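You operate a simulated robot arm through the tools that you are given. There is no shell and no other tool. Be economical: measure what you need, move in short steps, check, and stop when the job is done.

Carry out the task below with a simulated robot arm. There is one attempt and no reset: what you move stays moved.

TASK
Stack the roll labelled "tofu" from the island bench on top of the roll that says "rice". Then take the lidded cup from the island bench and leave it on top of the carton there.

It is judged by the outcome, as a careful person would: the job done as asked, and still so three seconds after it is handed in. It fails if anything else is knocked over, pushed out of place, dropped, spilled or broken.

THE ROBOT
A 7-joint arm with a two-finger parallel gripper, fixed in place. Base frame: the origin is at the foot of the arm, x ahead of it, y to its left, z up; the work surface is at about z = 0. Lengths are in m, angles in rad, forces in N, time in s.
With the tool pointing down near the work surface it reaches from about 0.24 to 0.62 m from the base axis. Its first joint turns from -1.152 to 1.152 rad. Payload 2.6 kg.
Tool frame: the origin (TCP) lies between the finger pads and is the grasp point; the fingertips stand 0.03 m ahead of it; z points along the fingers, y is the line along which they close. The gripper opens to 0.094 m. The fingers are 0.028 m wide and 0.01 m thick; the gripper's body (0.05 by 0.096 m) begins 0.055 m behind the TCP.
Orientation is told as [roll, pitch, yaw] about the base's x, y, z axes, in that order, counted from this pose: with the fingers straight down and closing along the base's y, the tool's x points along the base's -x, its y along +y and its z along -z.

THE INTERFACE
- The arm moves only by the tool move_arm. Its argument "motion" is a list of rows, each a list of 7 numbers: the closure, from 0 (fully open) to 1 (shut), then the shift along the tool's x, y, z in units of 25 mm (1.0 is 25 mm), then the turn, a rotation vector about the tool's x, y, z in units of 4 degrees (1.0 is 4 degrees). In form: [[claw, x, y, z, rx, ry, rz], ...]. A call has 1 to 10 rows; each row shifts and turns the commanded pose from where the row before left it, along the tool's axes as they then stand. A call with a number of a shift or a turn outside -1 to 1 is refused whole. A row lasts 0.2 s, in which the tool goes at most 0.05 m and 0.15 rad; a call with a longer step from one row to the next is refused whole, and so is a gripper value outside its range. A pose out of reach is approached as far as the arm can. The call stops where the force on the tool passes 40 N (or 10 N more than at its start, if that is more) or the arm is blocked; 0.2 s more then pass. The fingers move at their own pace (about 0.072 m/s each) and stop on an object; they squeeze with about 30 N. The grip force told is the motor's: it shows also when the fingers shut on nothing. Time passes only in rows, and 0.2 s behind the last, so rows that do not move let the fingers close. It gives the time, the measured TCP pose, the force on the tool (base axes), the opening and the grip force at its end, in the units of the frame above (readings bear some noise).
- Cameras (640 x 400 px; columns grow to the right, rows downward): "scene" is fixed at [0.0369, 0.4263, 0.576]; the picture's right is [-0.80, -0.60, 0.00], its down [-0.28, 0.38, -0.88] and it looks along [0.52, -0.71, -0.47] (base axes); focal length 317 px, centre (320, 200). "wrist" rides on the gripper at [-0.037, 0, -0.058] in the tool frame; the picture's right is [0.00, -1.00, 0.00], its down [0.97, 0.00, -0.24] and it looks along [0.24, 0.00, 0.97] (tool axes); focal length 218 px, centre (320, 200).
- snapshot(camera): a new picture of that camera. No time passes.
- point_at(camera, pixels): for up to 12 pixels [column, row] of the newest picture of that camera ("zoom" is the newest enlarged one), the place [x, y, z] in the base frame of the surface seen there, good to about 0.003 m. No time passes.
- inspect(camera, box): a new picture of the part [left, top, right, bottom] of that camera's present view, enlarged. No time passes.
- job_done(): hands the job in; it is judged then, once.

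Work in short steps. Measure before you move; look again where a grasp or a placing could have gone wrong, and mend it. You have 80 turns and 34 pictures in all, the two below and enlarged ones among them. Open the gripper and draw the arm clear of the work before you hand the job in, unless the task says otherwise; then end with one line.

The tools are called after "Request:" as name(argument=value, ...) on one line, values as JSON. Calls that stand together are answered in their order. move_arm: Moves the arm, as the interface text tells. Its arguments: {"type":"object","properties":{"motion":{"type":"array","items":{"type":"array","items":{"type":"number"}}}},"required":["motion"]} The other tools are called the same way: snapshot (camera) takes a picture; point_at (camera, pixels) gives the place of the surface under pixels of a picture; inspect (camera, box) takes an enlarged picture of a part of a camera's view; job_done () hands the job in.

At the start:

```text
clock: 0.0
position: [0.3279, -0.2738, 0.3219]
orientation: [0.0, 0.0, 0.0]
ft_force: [-0.3, 0.1, -0.2]
finger_gap: 0.0941
finger_force: 0.0
```

scene: 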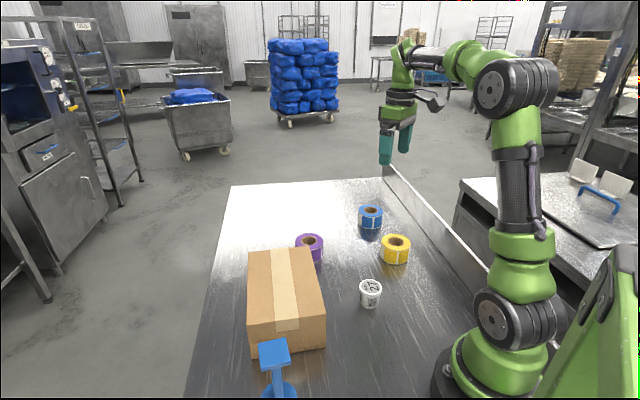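
wrist: 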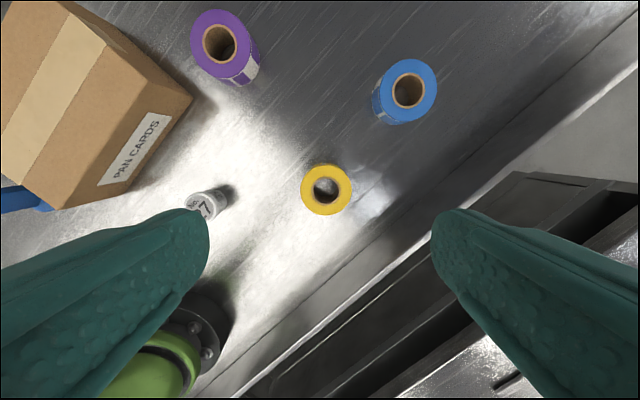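

The rolls (purple, blue, yellow) carry labels I can't read yet; I enlarge both views.

Request:
inspect(camera="scene", box=[230, 190, 430, 315])

Request:
inspect(camera="wrist", box=[180, 0, 460, 175])

Request:
point_at(camera="wrist", pixels=[[220, 16], [220, 66], [197, 42], [243, 42], [408, 66], [408, 112], [381, 90], [430, 90], [327, 172], [327, 207], [308, 188], [345, 188]])

Request:
point_at(camera="scene", pixels=[[370, 286], [370, 299], [252, 256], [306, 250], [321, 311], [255, 318], [285, 290], [307, 236], [370, 208], [396, 237], [274, 355], [275, 390]])

```text
3.20 times, centred on (330, 252) of scene
```

zoom: 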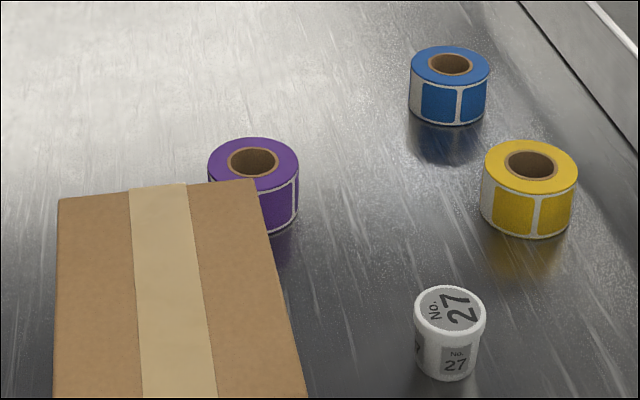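

```text
2.29 times, centred on (320, 88) of wrist
```

zoom: 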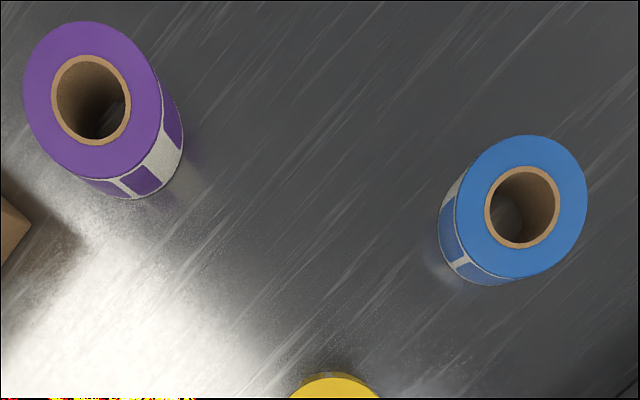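

```text
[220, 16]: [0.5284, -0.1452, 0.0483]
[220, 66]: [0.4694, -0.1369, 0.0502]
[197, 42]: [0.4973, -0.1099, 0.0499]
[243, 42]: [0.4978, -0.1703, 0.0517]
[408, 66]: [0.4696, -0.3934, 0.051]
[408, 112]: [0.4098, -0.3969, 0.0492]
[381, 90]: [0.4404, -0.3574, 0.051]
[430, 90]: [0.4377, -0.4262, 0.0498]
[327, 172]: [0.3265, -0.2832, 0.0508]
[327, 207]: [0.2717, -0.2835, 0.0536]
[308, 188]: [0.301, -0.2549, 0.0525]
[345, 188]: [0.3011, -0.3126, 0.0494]
```

```text
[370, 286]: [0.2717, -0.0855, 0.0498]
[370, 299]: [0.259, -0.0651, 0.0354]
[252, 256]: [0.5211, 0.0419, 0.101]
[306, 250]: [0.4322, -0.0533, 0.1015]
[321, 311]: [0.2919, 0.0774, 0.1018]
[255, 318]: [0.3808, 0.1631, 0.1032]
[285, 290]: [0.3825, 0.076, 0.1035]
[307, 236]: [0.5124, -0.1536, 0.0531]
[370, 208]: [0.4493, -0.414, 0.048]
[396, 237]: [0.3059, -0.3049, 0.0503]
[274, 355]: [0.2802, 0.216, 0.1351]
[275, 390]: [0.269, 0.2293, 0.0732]
```

Yellow's centre is about (0.301,-0.284), blue's (0.440,-0.395), purple's (0.498,-0.140), with tops near z=0.05. White label patches seem to face +x+y on yellow and blue, so I bring the wrist camera to that side.

Request:
move_arm(motion=[[0, -0.64, 1, 0, 0, 0, 0], [0, -0.64, 1, 0, 0, 0, 0], [0, 0, 0, 0.85, 0, 0, -1], [0, 0, 0, 0.85, 0, 0, -1], [0, 0, 0, 0.85, 0, 0, -1], [0, 0, 0, 0.85, 0, 0, -1], [0, 0, 0, 0.85, 0, 0, -1], [0, 0, 0, 0.85, 0, 0, -1], [0, 0, 0, 0.85, 0, 0, -1], [0, 0, 0, 0.85, 0, 0, -1]])

Request:
move_arm(motion=[[0, 0, 0, 0, 0, 1, -1], [0, 0, 0, 0, 0, 1, -1], [0, 0, 0, 0, 0, 1, 0], [0, 0, 0, 0, 0, 1, 0], [0, 0, 0, 0, 0, 1, 0], [0, 0, 0, 0, 0, 1, 0], [0, 0, 0, 0, 0, 1, 0], [0, 0, 0, 0, 0, 1, 0], [0, 0, 0, 0, 0, 1, 0]])

Request:
snapshot(camera="wrist")

```text
clock: 2.2
position: [0.3598, -0.2228, 0.1516]
orientation: [-0.002, 0.0, 0.561]
ft_force: [-0.1, -0.6, -0.3]
finger_gap: 0.0942
finger_force: 0.1
```

```text
clock: 4.2
position: [0.3596, -0.2236, 0.1525]
orientation: [0.013, 0.63, 0.705]
ft_force: [0.0, 0.1, -0.9]
finger_gap: 0.0939
finger_force: 0.0
```

```text
29 pictures are left
```

wrist: 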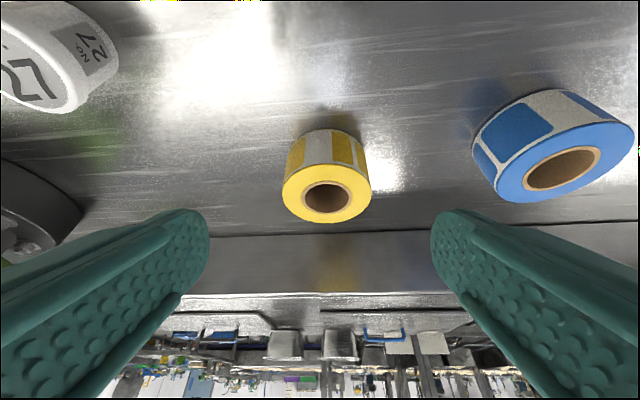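

Yellow sits at (325,180) and blue at (550,140); I enlarge both to look for text.

Request:
inspect(camera="wrist", box=[270, 115, 390, 190])

Request:
inspect(camera="wrist", box=[460, 75, 640, 187])

```text
5.33 times, centred on (330, 152) of wrist
```

zoom: 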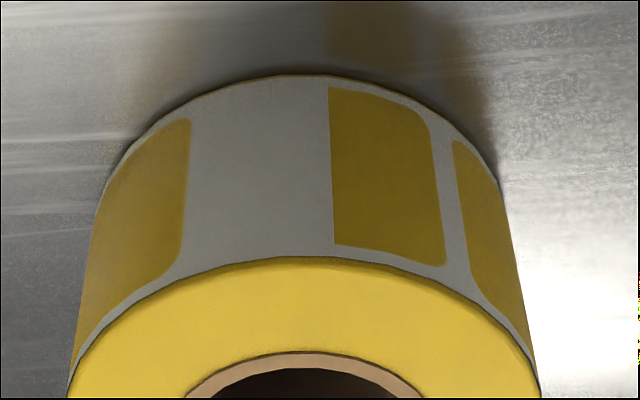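

```text
3.56 times, centred on (550, 131) of wrist
```

zoom: 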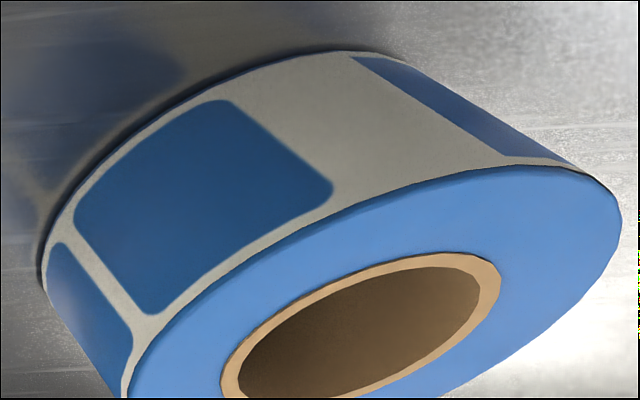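

The white patch is just the print seam, so the text should be on the far sides. I check the height of the low wall near the rolls before moving over there.

Request:
point_at(camera="scene", pixels=[[390, 178], [420, 205], [450, 235], [480, 262], [400, 190], [430, 225], [470, 285], [500, 185], [440, 260]])

Request:
snapshot(camera="scene")

```text
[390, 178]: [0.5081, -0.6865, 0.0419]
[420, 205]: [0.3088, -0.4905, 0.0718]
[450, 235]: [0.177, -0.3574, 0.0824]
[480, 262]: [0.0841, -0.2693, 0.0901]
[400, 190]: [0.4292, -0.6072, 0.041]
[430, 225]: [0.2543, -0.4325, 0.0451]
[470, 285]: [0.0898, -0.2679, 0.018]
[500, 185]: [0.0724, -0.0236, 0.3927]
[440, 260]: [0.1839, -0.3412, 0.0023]
```

```text
26 pictures are left
```

scene: 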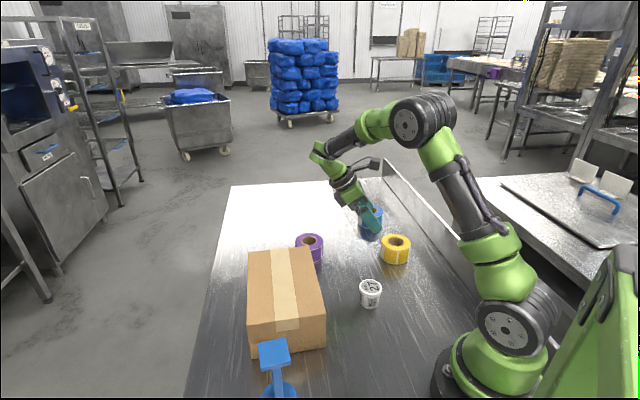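

The wall follows y ≈ -x-0.18 and is about 0.1 m tall, so I keep the tips above 0.13. I untilt, shift toward the wall and tilt outward to see the far faces of yellow and blue.

Request:
move_arm(motion=[[0, 0, 0, 0, 0, -1, 0], [0, 0, 0, 0, 0, -1, 0], [0, 0, 0, 0, 0, -1, 0], [0, 0, 0, 0, 0, -1, 0], [0, 0, 0, 0, 0, -1, 0], [0, 0, 0, 0, 0, -1, 0], [0, 0, 0, 0, 0, -1, 0], [0, 0, 0, 0, 0, -1, 0], [0, 0, 0, 0, 0, -1, 0], [0, 0, 0, -0.8, 0, 0, 0]])

Request:
move_arm(motion=[[0, 0.95, 0, 0, 0, 0, 0], [0, 0.95, 0, 0, 0, 0, 0], [0, 0.95, 0, 0, 0, 0, 0], [0, 0.95, 0, 0, 0, 0, 0], [0, 0.95, 0, 0, 0, 0, 0], [0, 0.95, 0, 0, 0, 0, 0], [0, 0.95, 0, 0, 0, 0, 0]])

Request:
move_arm(motion=[[0, 0, 0, 0, 0, -1, 0], [0, 0, 0, 0, 0, -1, 0], [0, 0, 0, 0, 0, -1, 0], [0, 0, 0, 0, 0, -1, 0], [0, 0, 0, 0, 0, -1, 0], [0, 0, 0, 0, 0, -1, 0], [0, 0, 0, 0, 0, -1, 0], [0, 0, 0, 0, 0, -1, 0], [0, 0, 0, 0, 0, -1, 0], [0, 0, 0, 0, 0, -1, 0]])

Request:
snapshot(camera="wrist")

```text
clock: 6.4
position: [0.3606, -0.224, 0.1714]
orientation: [0.011, -0.002, 0.697]
ft_force: [-0.1, 0.0, -0.3]
finger_gap: 0.0942
finger_force: 0.0
```

```text
clock: 8.0
position: [0.2307, -0.3319, 0.1716]
orientation: [0.01, -0.001, 0.698]
ft_force: [0.7, 0.0, 0.4]
finger_gap: 0.094
finger_force: 0.0
```

```text
clock: 10.2
position: [0.2325, -0.3307, 0.1726]
orientation: [0.011, -0.7, 0.691]
ft_force: [-0.1, 0.0, -0.2]
finger_gap: 0.0939
finger_force: 0.1
```

```text
25 pictures are left
```

wrist: 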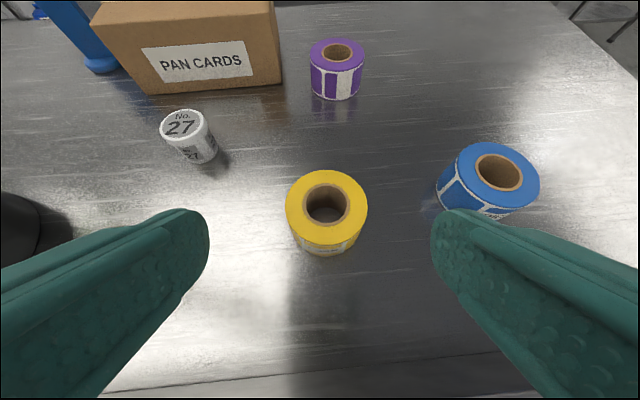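

Yellow's near face at (327,240) shows some print; I enlarge it.

Request:
inspect(camera="wrist", box=[270, 205, 382, 275])

```text
5.71 times, centred on (326, 240) of wrist
```

zoom: 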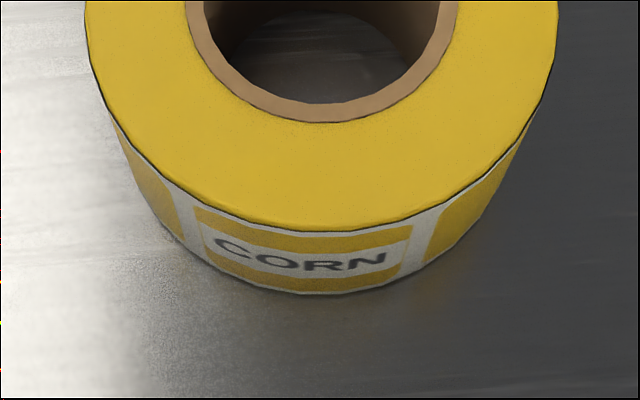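

Yellow reads "CORN", so tofu and rice are blue and purple. I slide along the wall to view blue's near face.

Request:
move_arm(motion=[[0, 0, -1, 0, 0, 0, 0], [0, 0, -1, 0, 0, 0, 0], [0, 0, -1, 0, 0, 0, 0], [0, 0, -1, 0, 0, 0, 0], [0, 0, -1, 0, 0, 0, 0], [0, 0, -1, 0, 0, 0, 0]])

Request:
inspect(camera="wrist", box=[200, 130, 440, 280])

```text
clock: 11.6
position: [0.328, -0.4455, 0.1715]
orientation: [0.012, -0.698, 0.688]
ft_force: [-0.5, 0.6, 0.3]
finger_gap: 0.0939
finger_force: 0.1
```

```text
2.67 times, centred on (320, 205) of wrist
```

zoom: 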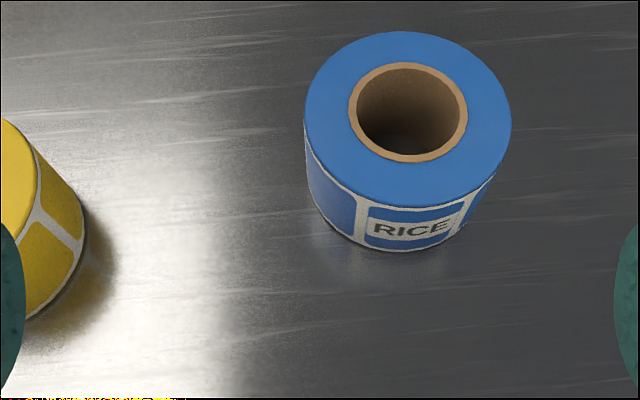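

Blue reads "RICE". Purple should be "tofu", but I will confirm by viewing its far (+x+y) face before grasping.

Request:
move_arm(motion=[[0, 0, 0, 0, 0, 1, 0], [0, 0, 0, 0, 0, 1, 0], [0, 0, 0, 0, 0, 1, 0], [0, 0, 0, 0, 0, 1, 0], [0, 0, 0, 0, 0, 1, 0], [0, 0, 0, 0, 0, 1, 0], [0, 0, 0, 0, 0, 1, 0], [0, 0, 0, 0, 0, 1, 0], [0, 0, 0, 0, 0, 1, 0], [0, 0, 0, 0, 0, 1, 0]])

Request:
move_arm(motion=[[0, -0.965, 0.317, 0, 0, 0, 0], [0, -0.965, 0.317, 0, 0, 0, 0], [0, -0.965, 0.317, 0, 0, 0, 0], [0, -0.965, 0.317, 0, 0, 0, 0], [0, -0.965, 0.317, 0, 0, 0, 0], [0, -0.965, 0.317, 0, 0, 0, 0], [0, -0.965, 0.317, 0, 0, 0, 0], [0, -0.965, 0.317, 0, 0, 0, 0], [0, -0.965, 0.317, 0, 0, 0, 0], [0, -0.965, 0.317, 0, 0, 0, 0]])

Request:
move_arm(motion=[[0, -0.965, 0.317, 0, 0, 0, 0], [0, -0.965, 0.317, 0, 0, 0, 0], [0, -0.965, 0.317, 0, 0, 0, 0], [0, -0.965, 0.317, 0, 0, 0, 0], [0, -0.965, 0.317, 0, 0, 0, 0], [0, -0.965, 0.317, 0, 0, 0, 0], [0, -0.965, 0.317, 0, 0, 0, 0]])

Request:
move_arm(motion=[[0, 0, 0, 0, 0, 1, 0], [0, 0, 0, 0, 0, 1, 0], [0, 0, 0, 0, 0, 1, 0], [0, 0, 0, 0, 0, 1, 0], [0, 0, 0, 0, 0, 1, 0], [0, 0, 0, 0, 0, 1, 0], [0, 0, 0, 0, 0, 1, 0], [0, 0, 0, 0, 0, 1, 0]])

Request:
snapshot(camera="wrist")

```text
clock: 13.8
position: [0.3284, -0.4459, 0.1713]
orientation: [0.008, 0.001, 0.699]
ft_force: [-0.4, -0.2, -0.1]
finger_gap: 0.094
finger_force: 0.1
```

```text
clock: 16.0
position: [0.4636, -0.2307, 0.1726]
orientation: [0.011, 0.001, 0.7]
ft_force: [-0.2, 0.2, 0.6]
finger_gap: 0.094
finger_force: 0.0
```

```text
clock: 17.6
position: [0.5566, -0.0801, 0.1712]
orientation: [0.01, -0.002, 0.699]
ft_force: [0.8, 0.3, 0.3]
finger_gap: 0.094
finger_force: 0.1
```

```text
clock: 19.4
position: [0.5482, -0.0537, 0.1525]
orientation: [0.011, 0.417, 0.702]
ft_force: [0.8, -0.6, -0.8]
finger_gap: 0.094
finger_force: 0.0
out of reach, approached as far as the arm can: row 5, 6, 7, 8
```

```text
22 pictures are left
```

wrist: 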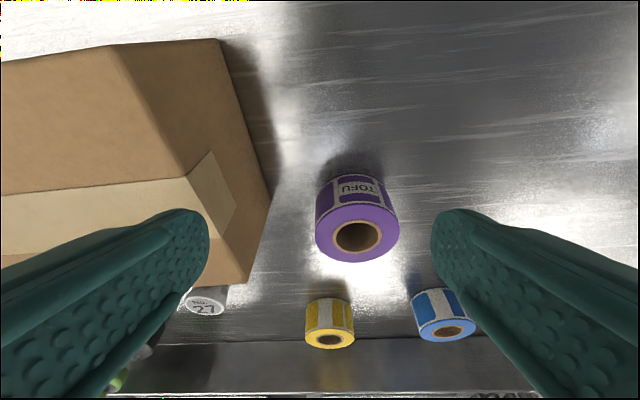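

Purple reads "TOFU". I untilt and re-read the pose.

Request:
move_arm(motion=[[0, 0, 0, 0, 0, -1, 0], [0, 0, 0, 0, 0, -1, 0], [0, 0, 0, 0, 0, -1, 0], [0, 0, 0, 0, 0, -1, 0], [0, 0, 0, 0, 0, -1, 0], [0, 0, 0, 0, 0, -1, 0], [0, 0, 0, 0, 0, -1, 0], [0, 0, 0, 0, 0, -1, 0], [0, 0.5, 0, 0, 0, 0, 0], [0, 0.5, 0, 0, 0, 0, 0]])

Request:
snapshot(camera="wrist")

```text
clock: 21.6
position: [0.5292, -0.071, 0.1492]
orientation: [0.01, -0.142, 0.697]
ft_force: [0.4, -0.1, -0.4]
finger_gap: 0.094
finger_force: 0.0
```

```text
21 pictures are left
```

wrist: 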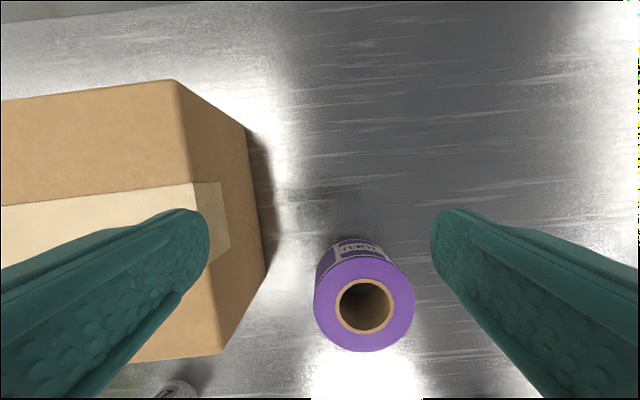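

The command was clamped, leaving 0.142 rad of pitch; I correct that and measure the purple rim.

Request:
point_at(camera="wrist", pixels=[[319, 303], [410, 303], [362, 260], [362, 347], [332, 303], [396, 303], [362, 280], [362, 335]])

Request:
move_arm(motion=[[0, 0, 0, 0, 0, 1, 0], [0, 0, 0, 0, 0, 1, 0], [0, 0, 0, 0, 0, 0, 0]])

```text
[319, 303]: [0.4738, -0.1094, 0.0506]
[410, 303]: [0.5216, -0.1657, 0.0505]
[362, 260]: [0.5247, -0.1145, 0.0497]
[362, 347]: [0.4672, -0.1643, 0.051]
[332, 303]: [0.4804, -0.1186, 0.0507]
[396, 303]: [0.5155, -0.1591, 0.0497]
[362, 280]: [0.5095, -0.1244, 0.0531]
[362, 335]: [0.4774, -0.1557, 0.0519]
```

```text
clock: 22.4
position: [0.5274, -0.0698, 0.149]
orientation: [0.01, -0.001, 0.698]
ft_force: [-0.8, 1.4, -0.6]
finger_gap: 0.0941
finger_force: 0.1
```

Purple's centre is (0.4965,-0.139) with a diameter of about 0.078. I move above it, then check the pose before descending.

Request:
move_arm(motion=[[0, 0.91, -0.44, 0, 0, 0, 0], [0, 0.91, -0.44, 0, 0, 0, 0], [0, 0.9, -0.44, 0, 0, 0, 0], [0, 0, 0, 0.8, 0, 0, 0], [0, 0, 0, 0.8, 0, 0, 0], [0, 0, 0, 0, 0, 0, 0]])

Request:
snapshot(camera="wrist")

```text
clock: 23.8
position: [0.4965, -0.1376, 0.1081]
orientation: [0.01, -0.002, 0.698]
ft_force: [0.0, 0.8, -0.6]
finger_gap: 0.094
finger_force: 0.0
```

```text
20 pictures are left
```

wrist: 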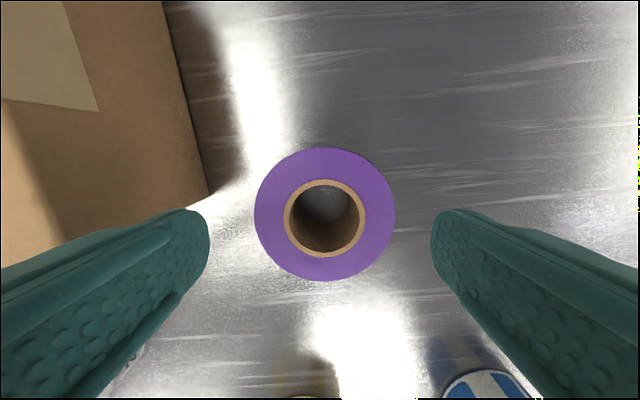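

The roll is centred between the fingers (column 324 vs 321); I descend to z≈0.035 and close.

Request:
move_arm(motion=[[0, 0.04, -0.06, 0.6, 0, 0, 0], [0, 0, 0, 0.6, 0, 0, 0], [0, 0, 0, 0.6, 0, 0, 0], [0, 0, 0, 0.6, 0, 0, 0], [0, 0, 0, 0.5, 0, 0, 0], [1, 0, 0, 0, 0, 0, 0], [1, 0, 0, 0, 0, 0, 0], [1, 0, 0, 0, 0, 0, 0], [1, 0, 0, 0, 0, 0, 0]])

```text
clock: 25.8
position: [0.4976, -0.1408, 0.0357]
orientation: [0.01, 0.002, 0.698]
ft_force: [1.0, -0.4, 0.8]
finger_gap: 0.0799
finger_force: 29.5
```

The roll is held (gap 0.080, 30 N). I lift it and check with the scene camera, also measuring the blue rim.

Request:
move_arm(motion=[[1, 0, 0, -0.5, 0, 0, 0], [1, 0, 0, -0.8, 0, 0, 0], [1, 0, 0, -0.8, 0, 0, 0], [1, 0, 0, -0.8, 0, 0, 0], [1, 0, 0, -0.8, 0, 0, 0], [1, 0, 0, -0.8, 0, 0, 0]])

Request:
inspect(camera="scene", box=[270, 150, 430, 250])

```text
clock: 27.2
position: [0.4977, -0.1414, 0.1484]
orientation: [0.009, 0.001, 0.698]
ft_force: [-1.1, 1.1, -1.6]
finger_gap: 0.08
finger_force: 29.8
```

```text
4.00 times, centred on (350, 200) of scene
```

zoom: 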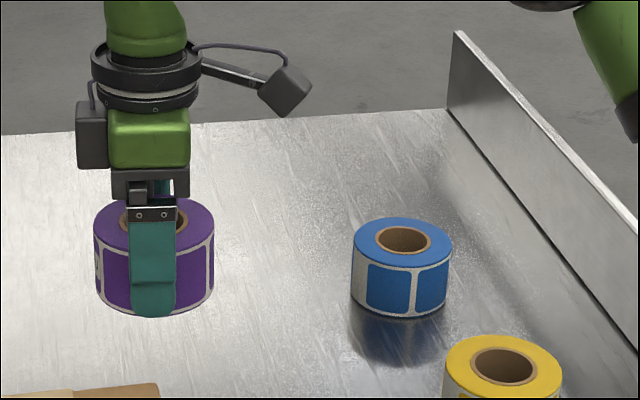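

Request:
point_at(camera="zoom", pixels=[[357, 242], [449, 242], [403, 222], [403, 264], [375, 241], [432, 241], [365, 232], [441, 254], [370, 258], [438, 230]])

```text
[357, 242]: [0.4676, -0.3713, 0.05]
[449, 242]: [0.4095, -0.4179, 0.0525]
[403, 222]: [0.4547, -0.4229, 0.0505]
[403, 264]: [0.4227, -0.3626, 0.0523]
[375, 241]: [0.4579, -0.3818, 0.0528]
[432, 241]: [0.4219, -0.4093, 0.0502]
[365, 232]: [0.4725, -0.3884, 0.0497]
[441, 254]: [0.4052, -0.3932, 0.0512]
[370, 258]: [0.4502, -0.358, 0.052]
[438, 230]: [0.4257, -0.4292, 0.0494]
```

Blue's centre is (0.439,-0.3935) with its top at 0.051. I carry the roll above it, keeping its underside near 0.11.

Request:
move_arm(motion=[[1, 0.92, -0.691, 0, 0, 0, 0], [1, 0.92, -0.691, 0, 0, 0, 0], [1, 0.92, -0.691, 0, 0, 0, 0], [1, 0.92, -0.691, 0, 0, 0, 0], [1, 0.92, -0.691, 0, 0, 0, 0], [1, 0.92, -0.691, 0, 0, 0, 0], [1, 0.92, -0.691, 0, 0, 0, 0], [1, 0.92, -0.691, 0, 0, 0, 0], [1, 0.92, -0.691, 0, 0, 0, 0], [1, 0, 0, 0, 0, 0, 0]])

Request:
inspect(camera="scene", box=[310, 150, 430, 225])

```text
clock: 29.4
position: [0.4388, -0.3951, 0.1465]
orientation: [0.009, 0.0, 0.699]
ft_force: [0.6, -0.2, -1.3]
finger_gap: 0.0799
finger_force: 30.0
```

```text
5.33 times, centred on (370, 188) of scene
```

zoom: 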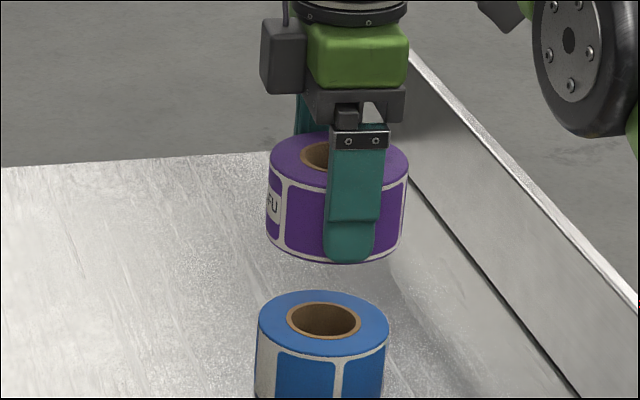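

The offset matches perspective. I lower to z≈0.089, then feel for contact with small steps.

Request:
move_arm(motion=[[1, -0.04, 0.05, 0.6, 0, 0, 0], [1, 0, 0, 0.6, 0, 0, 0], [1, 0, 0, 0.6, 0, 0, 0], [1, 0, 0, 0.5, 0, 0, 0], [1, 0, 0, 0, 0, 0, 0]])

Request:
move_arm(motion=[[1, 0, 0, 0.05, 0, 0, 0], [1, 0, 0, 0.05, 0, 0, 0], [1, 0, 0, 0, 0, 0, 0]])

```text
clock: 30.6
position: [0.4387, -0.3905, 0.0905]
orientation: [0.009, -0.001, 0.699]
ft_force: [0.0, -0.1, -1.6]
finger_gap: 0.0798
finger_force: 29.7
```

```text
clock: 31.4
position: [0.4385, -0.3911, 0.0861]
orientation: [0.009, 0.001, 0.699]
ft_force: [0.4, 0.2, -2.0]
finger_gap: 0.0797
finger_force: 30.1
```

No contact yet; I step down a little more.

Request:
move_arm(motion=[[1, 0, 0, 0.05, 0, 0, 0], [1, 0, 0, 0, 0, 0, 0]])

Request:
inspect(camera="scene", box=[326, 170, 414, 225])

```text
clock: 32.0
position: [0.4382, -0.3909, 0.0871]
orientation: [0.008, -0.001, 0.696]
ft_force: [-0.7, 0.2, 0.2]
finger_gap: 0.0798
finger_force: 30.2
```

```text
7.27 times, centred on (370, 198) of scene
```

zoom: 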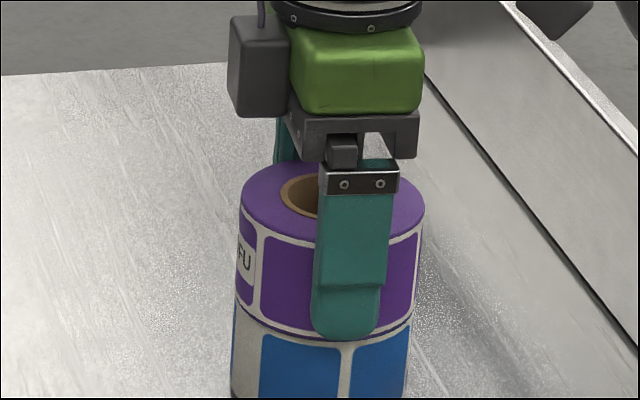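

The force changed and the rolls look seated and aligned. I press slightly, open, and rise straight up.

Request:
move_arm(motion=[[1, 0, 0, 0.03, 0, 0, 0], [0, 0, 0, 0, 0, 0, 0], [0, 0, 0, 0, 0, 0, 0], [0, 0, 0, 0, 0, 0, 0]])

Request:
move_arm(motion=[[0, 0, 0, -0.5, 0, 0, 0], [0, 0, 0, -0.8, 0, 0, 0], [0, 0, 0, -1, 0, 0, 0], [0, 0, 0, -1, 0, 0, 0], [0, 0, 0, -1, 0, 0, 0], [0, 0, 0, -1, 0, 0, 0]])

Request:
snapshot(camera="scene")

```text
clock: 33.0
position: [0.4374, -0.3907, 0.0849]
orientation: [0.01, 0.001, 0.697]
ft_force: [-0.2, 1.4, 0.9]
finger_gap: 0.0936
finger_force: 0.0
```

```text
clock: 34.4
position: [0.4397, -0.39, 0.2174]
orientation: [0.01, 0.002, 0.702]
ft_force: [-0.6, -1.0, 0.4]
finger_gap: 0.0938
finger_force: 0.0
```

```text
16 pictures are left
```

scene: 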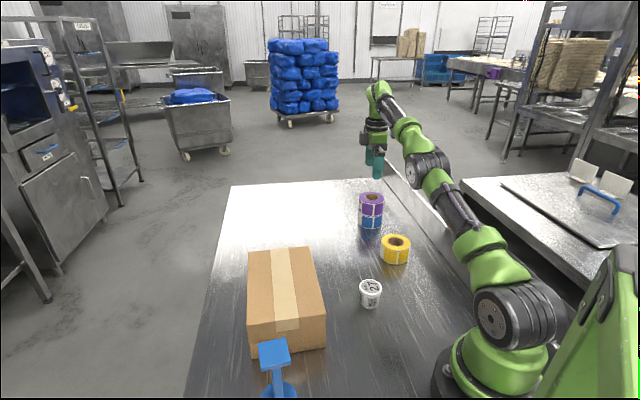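

The stack stands well. Next the cup, near (0.267,-0.08); I move to a viewing pose above it.

Request:
move_arm(motion=[[0, -0.243, 0.96, 0, 0, 0, 0], [0, -0.243, 0.96, 0, 0, 0, 0], [0, -0.243, 0.96, 0, 0, 0, 0], [0, -0.243, 0.96, 0, 0, 0, 0], [0, -0.243, 0.96, 0, 0, 0, 0], [0, -0.243, 0.96, 0, 0, 0, 0], [0, -0.243, 0.96, 0, 0, 0, 0], [0, -0.243, 0.96, 0, 0, 0, 0], [0, -0.243, 0.96, 0, 0, 0, 0], [0, -0.243, 0.96, 0, 0, 0, 0]])

Request:
move_arm(motion=[[0, -0.243, 0.96, 0, 0, 0, 0], [0, -0.243, 0.96, 0, 0, 0, 0], [0, -0.243, 0.96, 0, 0, 0, 0], [0, 0, 0, 0, 0, 0, 0]])

Request:
snapshot(camera="wrist")

```text
clock: 36.6
position: [0.3305, -0.1686, 0.2196]
orientation: [0.009, 0.0, 0.696]
ft_force: [-0.2, -0.4, 0.4]
finger_gap: 0.094
finger_force: 0.0
```

```text
clock: 37.6
position: [0.3004, -0.1018, 0.2206]
orientation: [0.009, 0.0, 0.698]
ft_force: [0.7, -0.3, 0.0]
finger_gap: 0.0942
finger_force: 0.0
```

```text
15 pictures are left
```

wrist: 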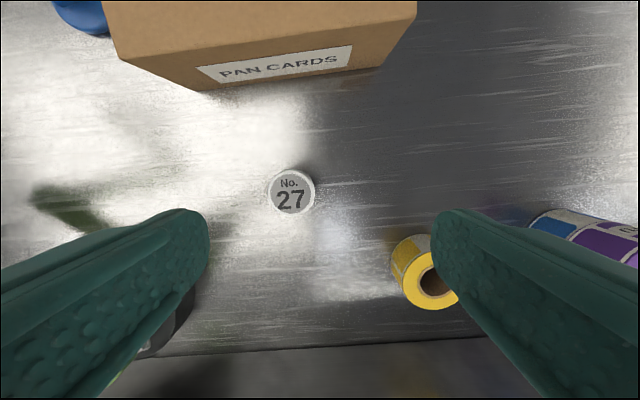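

Request:
point_at(camera="wrist", pixels=[[272, 191], [311, 191], [291, 173], [291, 211], [291, 191], [292, 222]])

Request:
inspect(camera="scene", box=[340, 270, 404, 310])

```text
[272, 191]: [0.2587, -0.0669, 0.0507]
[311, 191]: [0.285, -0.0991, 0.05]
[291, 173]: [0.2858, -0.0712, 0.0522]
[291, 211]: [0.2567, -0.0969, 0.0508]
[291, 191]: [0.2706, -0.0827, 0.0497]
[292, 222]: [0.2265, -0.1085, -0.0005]
```

```text
10.00 times, centred on (372, 290) of scene
```

zoom: 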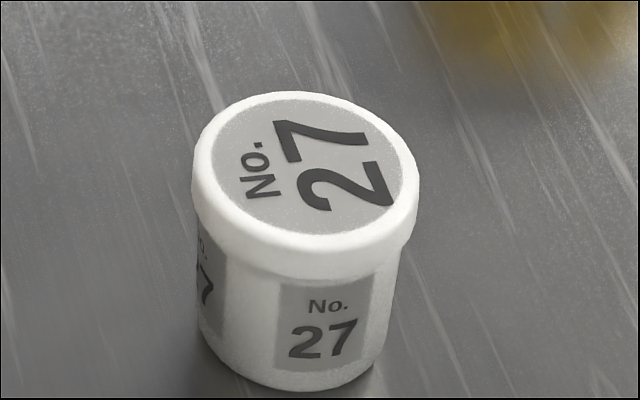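

Cup centre is (0.271,-0.0835), diameter about 0.044, top 0.05. I align and descend partway, then check the reading.

Request:
move_arm(motion=[[0, 0.21, 0.655, 0, 0, 0, 0], [0, 0.21, 0.655, 0, 0, 0, 0], [0, 0, 0, 0.9, 0, 0, 0], [0, 0, 0, 0.9, 0, 0, 0], [0, 0, 0, 0.9, 0, 0, 0], [0, 0, 0, 0.9, 0, 0, 0], [0, 0, 0, 0.9, 0, 0, 0], [0, 0, 0, 0, 0, 0, 0]])

Request:
snapshot(camera="wrist")

```text
clock: 39.4
position: [0.2699, -0.083, 0.1091]
orientation: [0.01, 0.001, 0.697]
ft_force: [-0.3, 0.3, 0.2]
finger_gap: 0.094
finger_force: 0.0
```

```text
13 pictures are left
```

wrist: 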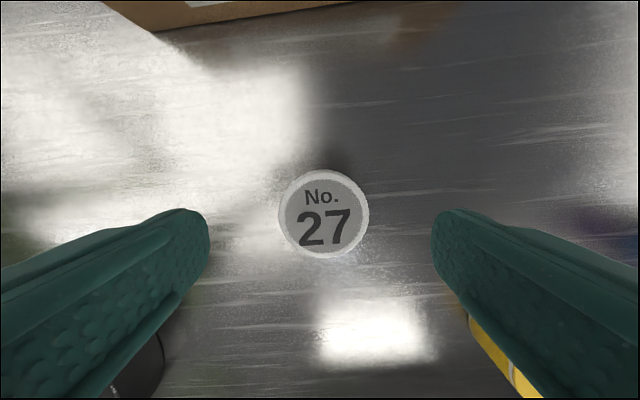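

The cup is centred; I descend to z≈0.034 and close.

Request:
move_arm(motion=[[0, 0, -0.05, 0.7, 0, 0, 0], [0, 0, 0, 0.7, 0, 0, 0], [0, 0, 0, 0.7, 0, 0, 0], [0, 0, 0, 0.5, 0, 0, 0], [0, 0, 0, 0.4, 0, 0, 0], [1, 0, 0, 0, 0, 0, 0], [1, 0, 0, 0, 0, 0, 0], [1, 0, 0, 0, 0, 0, 0], [1, 0, 0, 0, 0, 0, 0]])

```text
clock: 41.4
position: [0.2697, -0.0839, 0.0341]
orientation: [0.011, 0.0, 0.699]
ft_force: [-0.5, -1.3, 0.6]
finger_gap: 0.0517
finger_force: 30.1
```

Holding at gap 0.052 with 30 N. I lift and check.

Request:
move_arm(motion=[[1, 0, 0, -0.4, 0, 0, 0], [1, 0, 0, -0.8, 0, 0, 0], [1, 0, 0, -0.9, 0, 0, 0], [1, 0, 0, -0.9, 0, 0, 0], [1, 0, 0, -0.9, 0, 0, 0], [1, 0, 0, -0.9, 0, 0, 0], [1, 0, 0, -0.9, 0, 0, 0]])

Request:
snapshot(camera="scene")

```text
clock: 43.0
position: [0.2722, -0.0855, 0.1773]
orientation: [0.009, 0.001, 0.699]
ft_force: [-0.6, 0.0, -1.3]
finger_gap: 0.0517
finger_force: 30.0
```

```text
12 pictures are left
```

scene: 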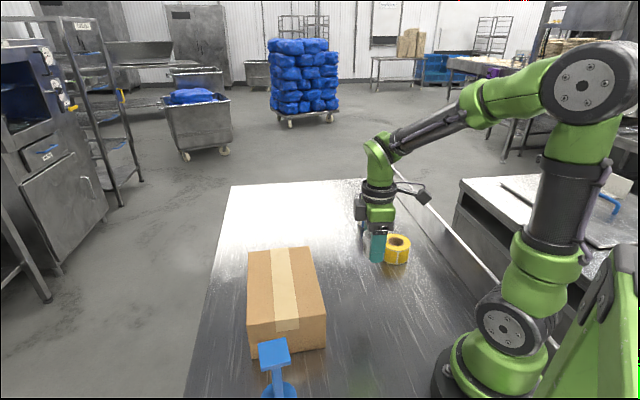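

The cup came up with the gripper. Carton top centre is about (0.4065,0.057) at z≈0.102; I carry the cup there.

Request:
move_arm(motion=[[1, -0.972, 0.114, 0, 0, 0, 0], [1, -0.972, 0.114, 0, 0, 0, 0], [1, -0.972, 0.114, 0, 0, 0, 0], [1, -0.972, 0.114, 0, 0, 0, 0], [1, -0.972, 0.114, 0, 0, 0, 0], [1, -0.972, 0.114, 0, 0, 0, 0], [1, -0.972, 0.114, 0, 0, 0, 0], [1, -0.972, 0.114, 0, 0, 0, 0], [1, 0, 0, 0.5, 0, 0, 0], [1, 0, 0, 0.5, 0, 0, 0]])

Request:
inspect(camera="scene", box=[208, 210, 368, 310])

```text
clock: 45.2
position: [0.4041, 0.0587, 0.1519]
orientation: [0.011, -0.002, 0.699]
ft_force: [-0.4, -0.7, -1.0]
finger_gap: 0.0516
finger_force: 29.9
```

```text
4.00 times, centred on (288, 260) of scene
```

zoom: 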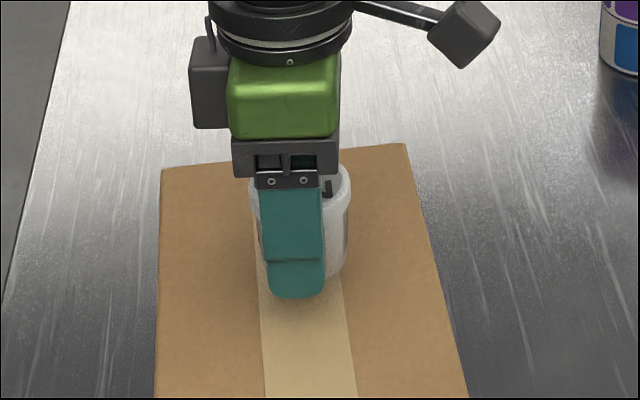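

The cup hangs upright over the carton's middle; I lower it to about 1 mm above contact and feel down.

Request:
move_arm(motion=[[1, 0, 0, 0.3, 0, 0, 0], [1, 0, 0, 0.2, 0, 0, 0], [1, 0, 0, 0, 0, 0, 0]])

Request:
move_arm(motion=[[1, 0, 0, 0.05, 0, 0, 0], [1, 0, 0, 0, 0, 0, 0]])

```text
clock: 46.0
position: [0.4039, 0.0578, 0.1386]
orientation: [0.011, 0.0, 0.699]
ft_force: [-0.2, -0.1, -0.7]
finger_gap: 0.0515
finger_force: 30.2
```

```text
clock: 46.6
position: [0.4037, 0.0578, 0.1369]
orientation: [0.01, 0.0, 0.699]
ft_force: [0.5, -0.2, -0.5]
finger_gap: 0.0516
finger_force: 30.5
```

No clear contact yet; another small step and a close look.

Request:
move_arm(motion=[[1, 0, 0, 0.05, 0, 0, 0], [1, 0, 0, 0, 0, 0, 0]])

Request:
inspect(camera="scene", box=[248, 245, 328, 295])

```text
clock: 47.2
position: [0.4055, 0.0595, 0.1366]
orientation: [0.01, -0.001, 0.698]
ft_force: [-0.6, 0.5, -0.2]
finger_gap: 0.0516
finger_force: 29.9
```

```text
8.00 times, centred on (288, 270) of scene
```

zoom: 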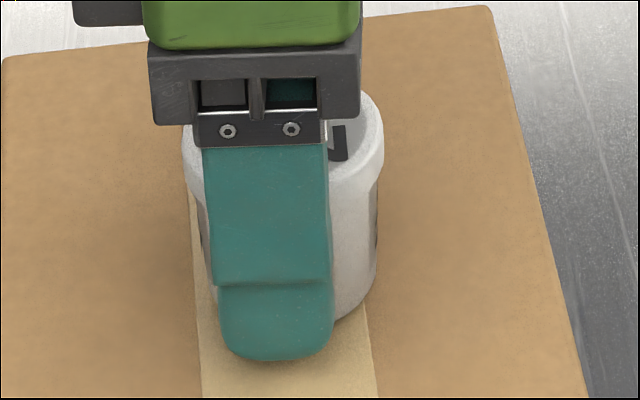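

Request:
move_arm(motion=[[1, 0, 0, 0.05, 0, 0, 0], [1, 0, 0, 0, 0, 0, 0]])

```text
clock: 47.8
position: [0.405, 0.0592, 0.1352]
orientation: [0.011, 0.001, 0.697]
ft_force: [-0.3, -0.6, -0.7]
finger_gap: 0.0513
finger_force: 30.3
```

Still hanging free; one more small step.

Request:
move_arm(motion=[[1, 0, 0, 0.05, 0, 0, 0], [1, 0, 0, 0, 0, 0, 0]])

```text
clock: 48.4
position: [0.4044, 0.0592, 0.1344]
orientation: [0.01, 0.001, 0.699]
ft_force: [-0.6, -0.2, -0.6]
finger_gap: 0.0515
finger_force: 29.4
```

Request:
move_arm(motion=[[1, 0, 0, 0.04, 0, 0, 0], [1, 0, 0, 0, 0, 0, 0]])

Request:
inspect(camera="scene", box=[248, 245, 328, 295])

```text
clock: 49.0
position: [0.4044, 0.0588, 0.133]
orientation: [0.01, -0.001, 0.698]
ft_force: [-4.5, -1.7, 12.3]
finger_gap: 0.0514
finger_force: 30.2
```

```text
8.00 times, centred on (288, 270) of scene
```

zoom: 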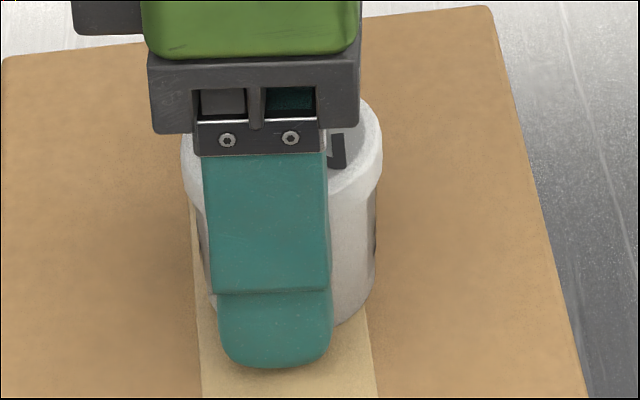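

Contact at 12 N. I ease up 0.5 mm, open, and rise.

Request:
move_arm(motion=[[1, 0, 0, -0.02, 0, 0, 0], [0, 0, 0, 0, 0, 0, 0], [0, 0, 0, 0, 0, 0, 0], [0, 0, 0, 0, 0, 0, 0], [0, 0, 0, 0, 0, 0, 0]])

Request:
move_arm(motion=[[0, 0, 0, -0.4, 0, 0, 0], [0, 0, 0, -0.7, 0, 0, 0], [0, 0, 0, -1, 0, 0, 0], [0, 0, 0, -1, 0, 0, 0], [0, 0, 0, -1, 0, 0, 0], [0, 0, 0, -1, 0, 0, 0], [0, 0, 0, 0, 0, 0, 0]])

Request:
snapshot(camera="scene")

Request:
snapshot(camera="wrist")

```text
clock: 50.2
position: [0.4045, 0.0583, 0.1334]
orientation: [0.009, 0.001, 0.698]
ft_force: [-0.7, -0.5, 0.4]
finger_gap: 0.0937
finger_force: 0.0
```

```text
clock: 51.8
position: [0.4054, 0.0598, 0.2618]
orientation: [0.012, 0.0, 0.698]
ft_force: [-0.5, 0.8, 1.1]
finger_gap: 0.0942
finger_force: 0.0
```

```text
8 pictures are left
```

scene: 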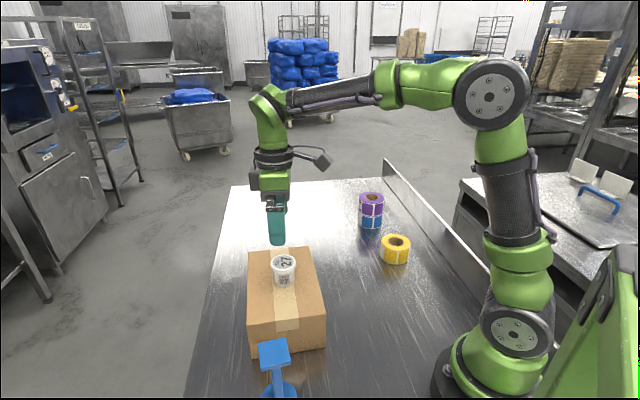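

```text
7 pictures are left
```

wrist: 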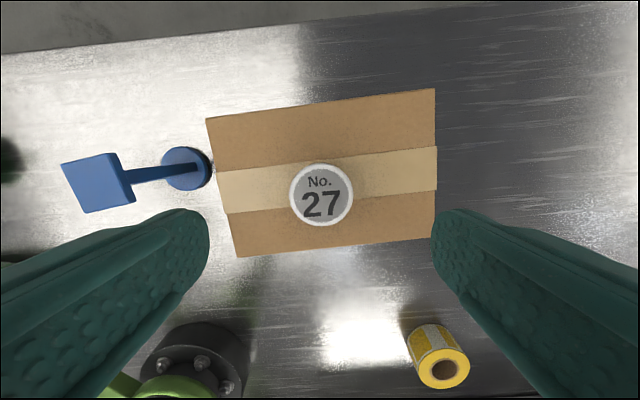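

Both placements stand and nothing else has moved. I draw the arm clear toward the open middle of the bench, up high.

Request:
move_arm(motion=[[0, 0.3, -0.9, -0.8, 0, 0, 0], [0, 0.3, -0.9, -0.8, 0, 0, 0], [0, 0.3, -0.9, 0, 0, 0, 0], [0, 0.3, -0.9, 0, 0, 0, 0], [0, 0.3, -0.9, 0, 0, 0, 0], [0, 0.3, -0.9, 0, 0, 0, 0], [0, 0, 0, 0, 0, 0, 0]])

Request:
snapshot(camera="scene")

```text
clock: 53.4
position: [0.4582, -0.0765, 0.3]
orientation: [0.009, 0.001, 0.699]
ft_force: [0.6, -0.5, 0.0]
finger_gap: 0.0942
finger_force: 0.1
```

```text
6 pictures are left
```

scene: 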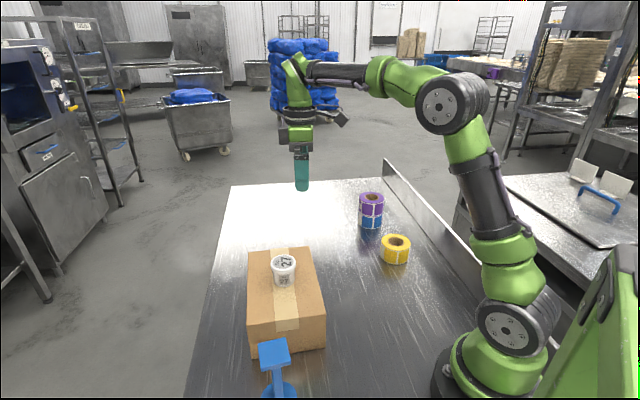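

The stack and the cup are stable, the gripper is open and the arm is clear, so I hand the job in.

Request:
job_done()

```text
The job is handed in.
```

The purple "tofu" roll is stacked on the blue "rice" roll, the lidded cup stands on top of the carton, and nothing else was moved.
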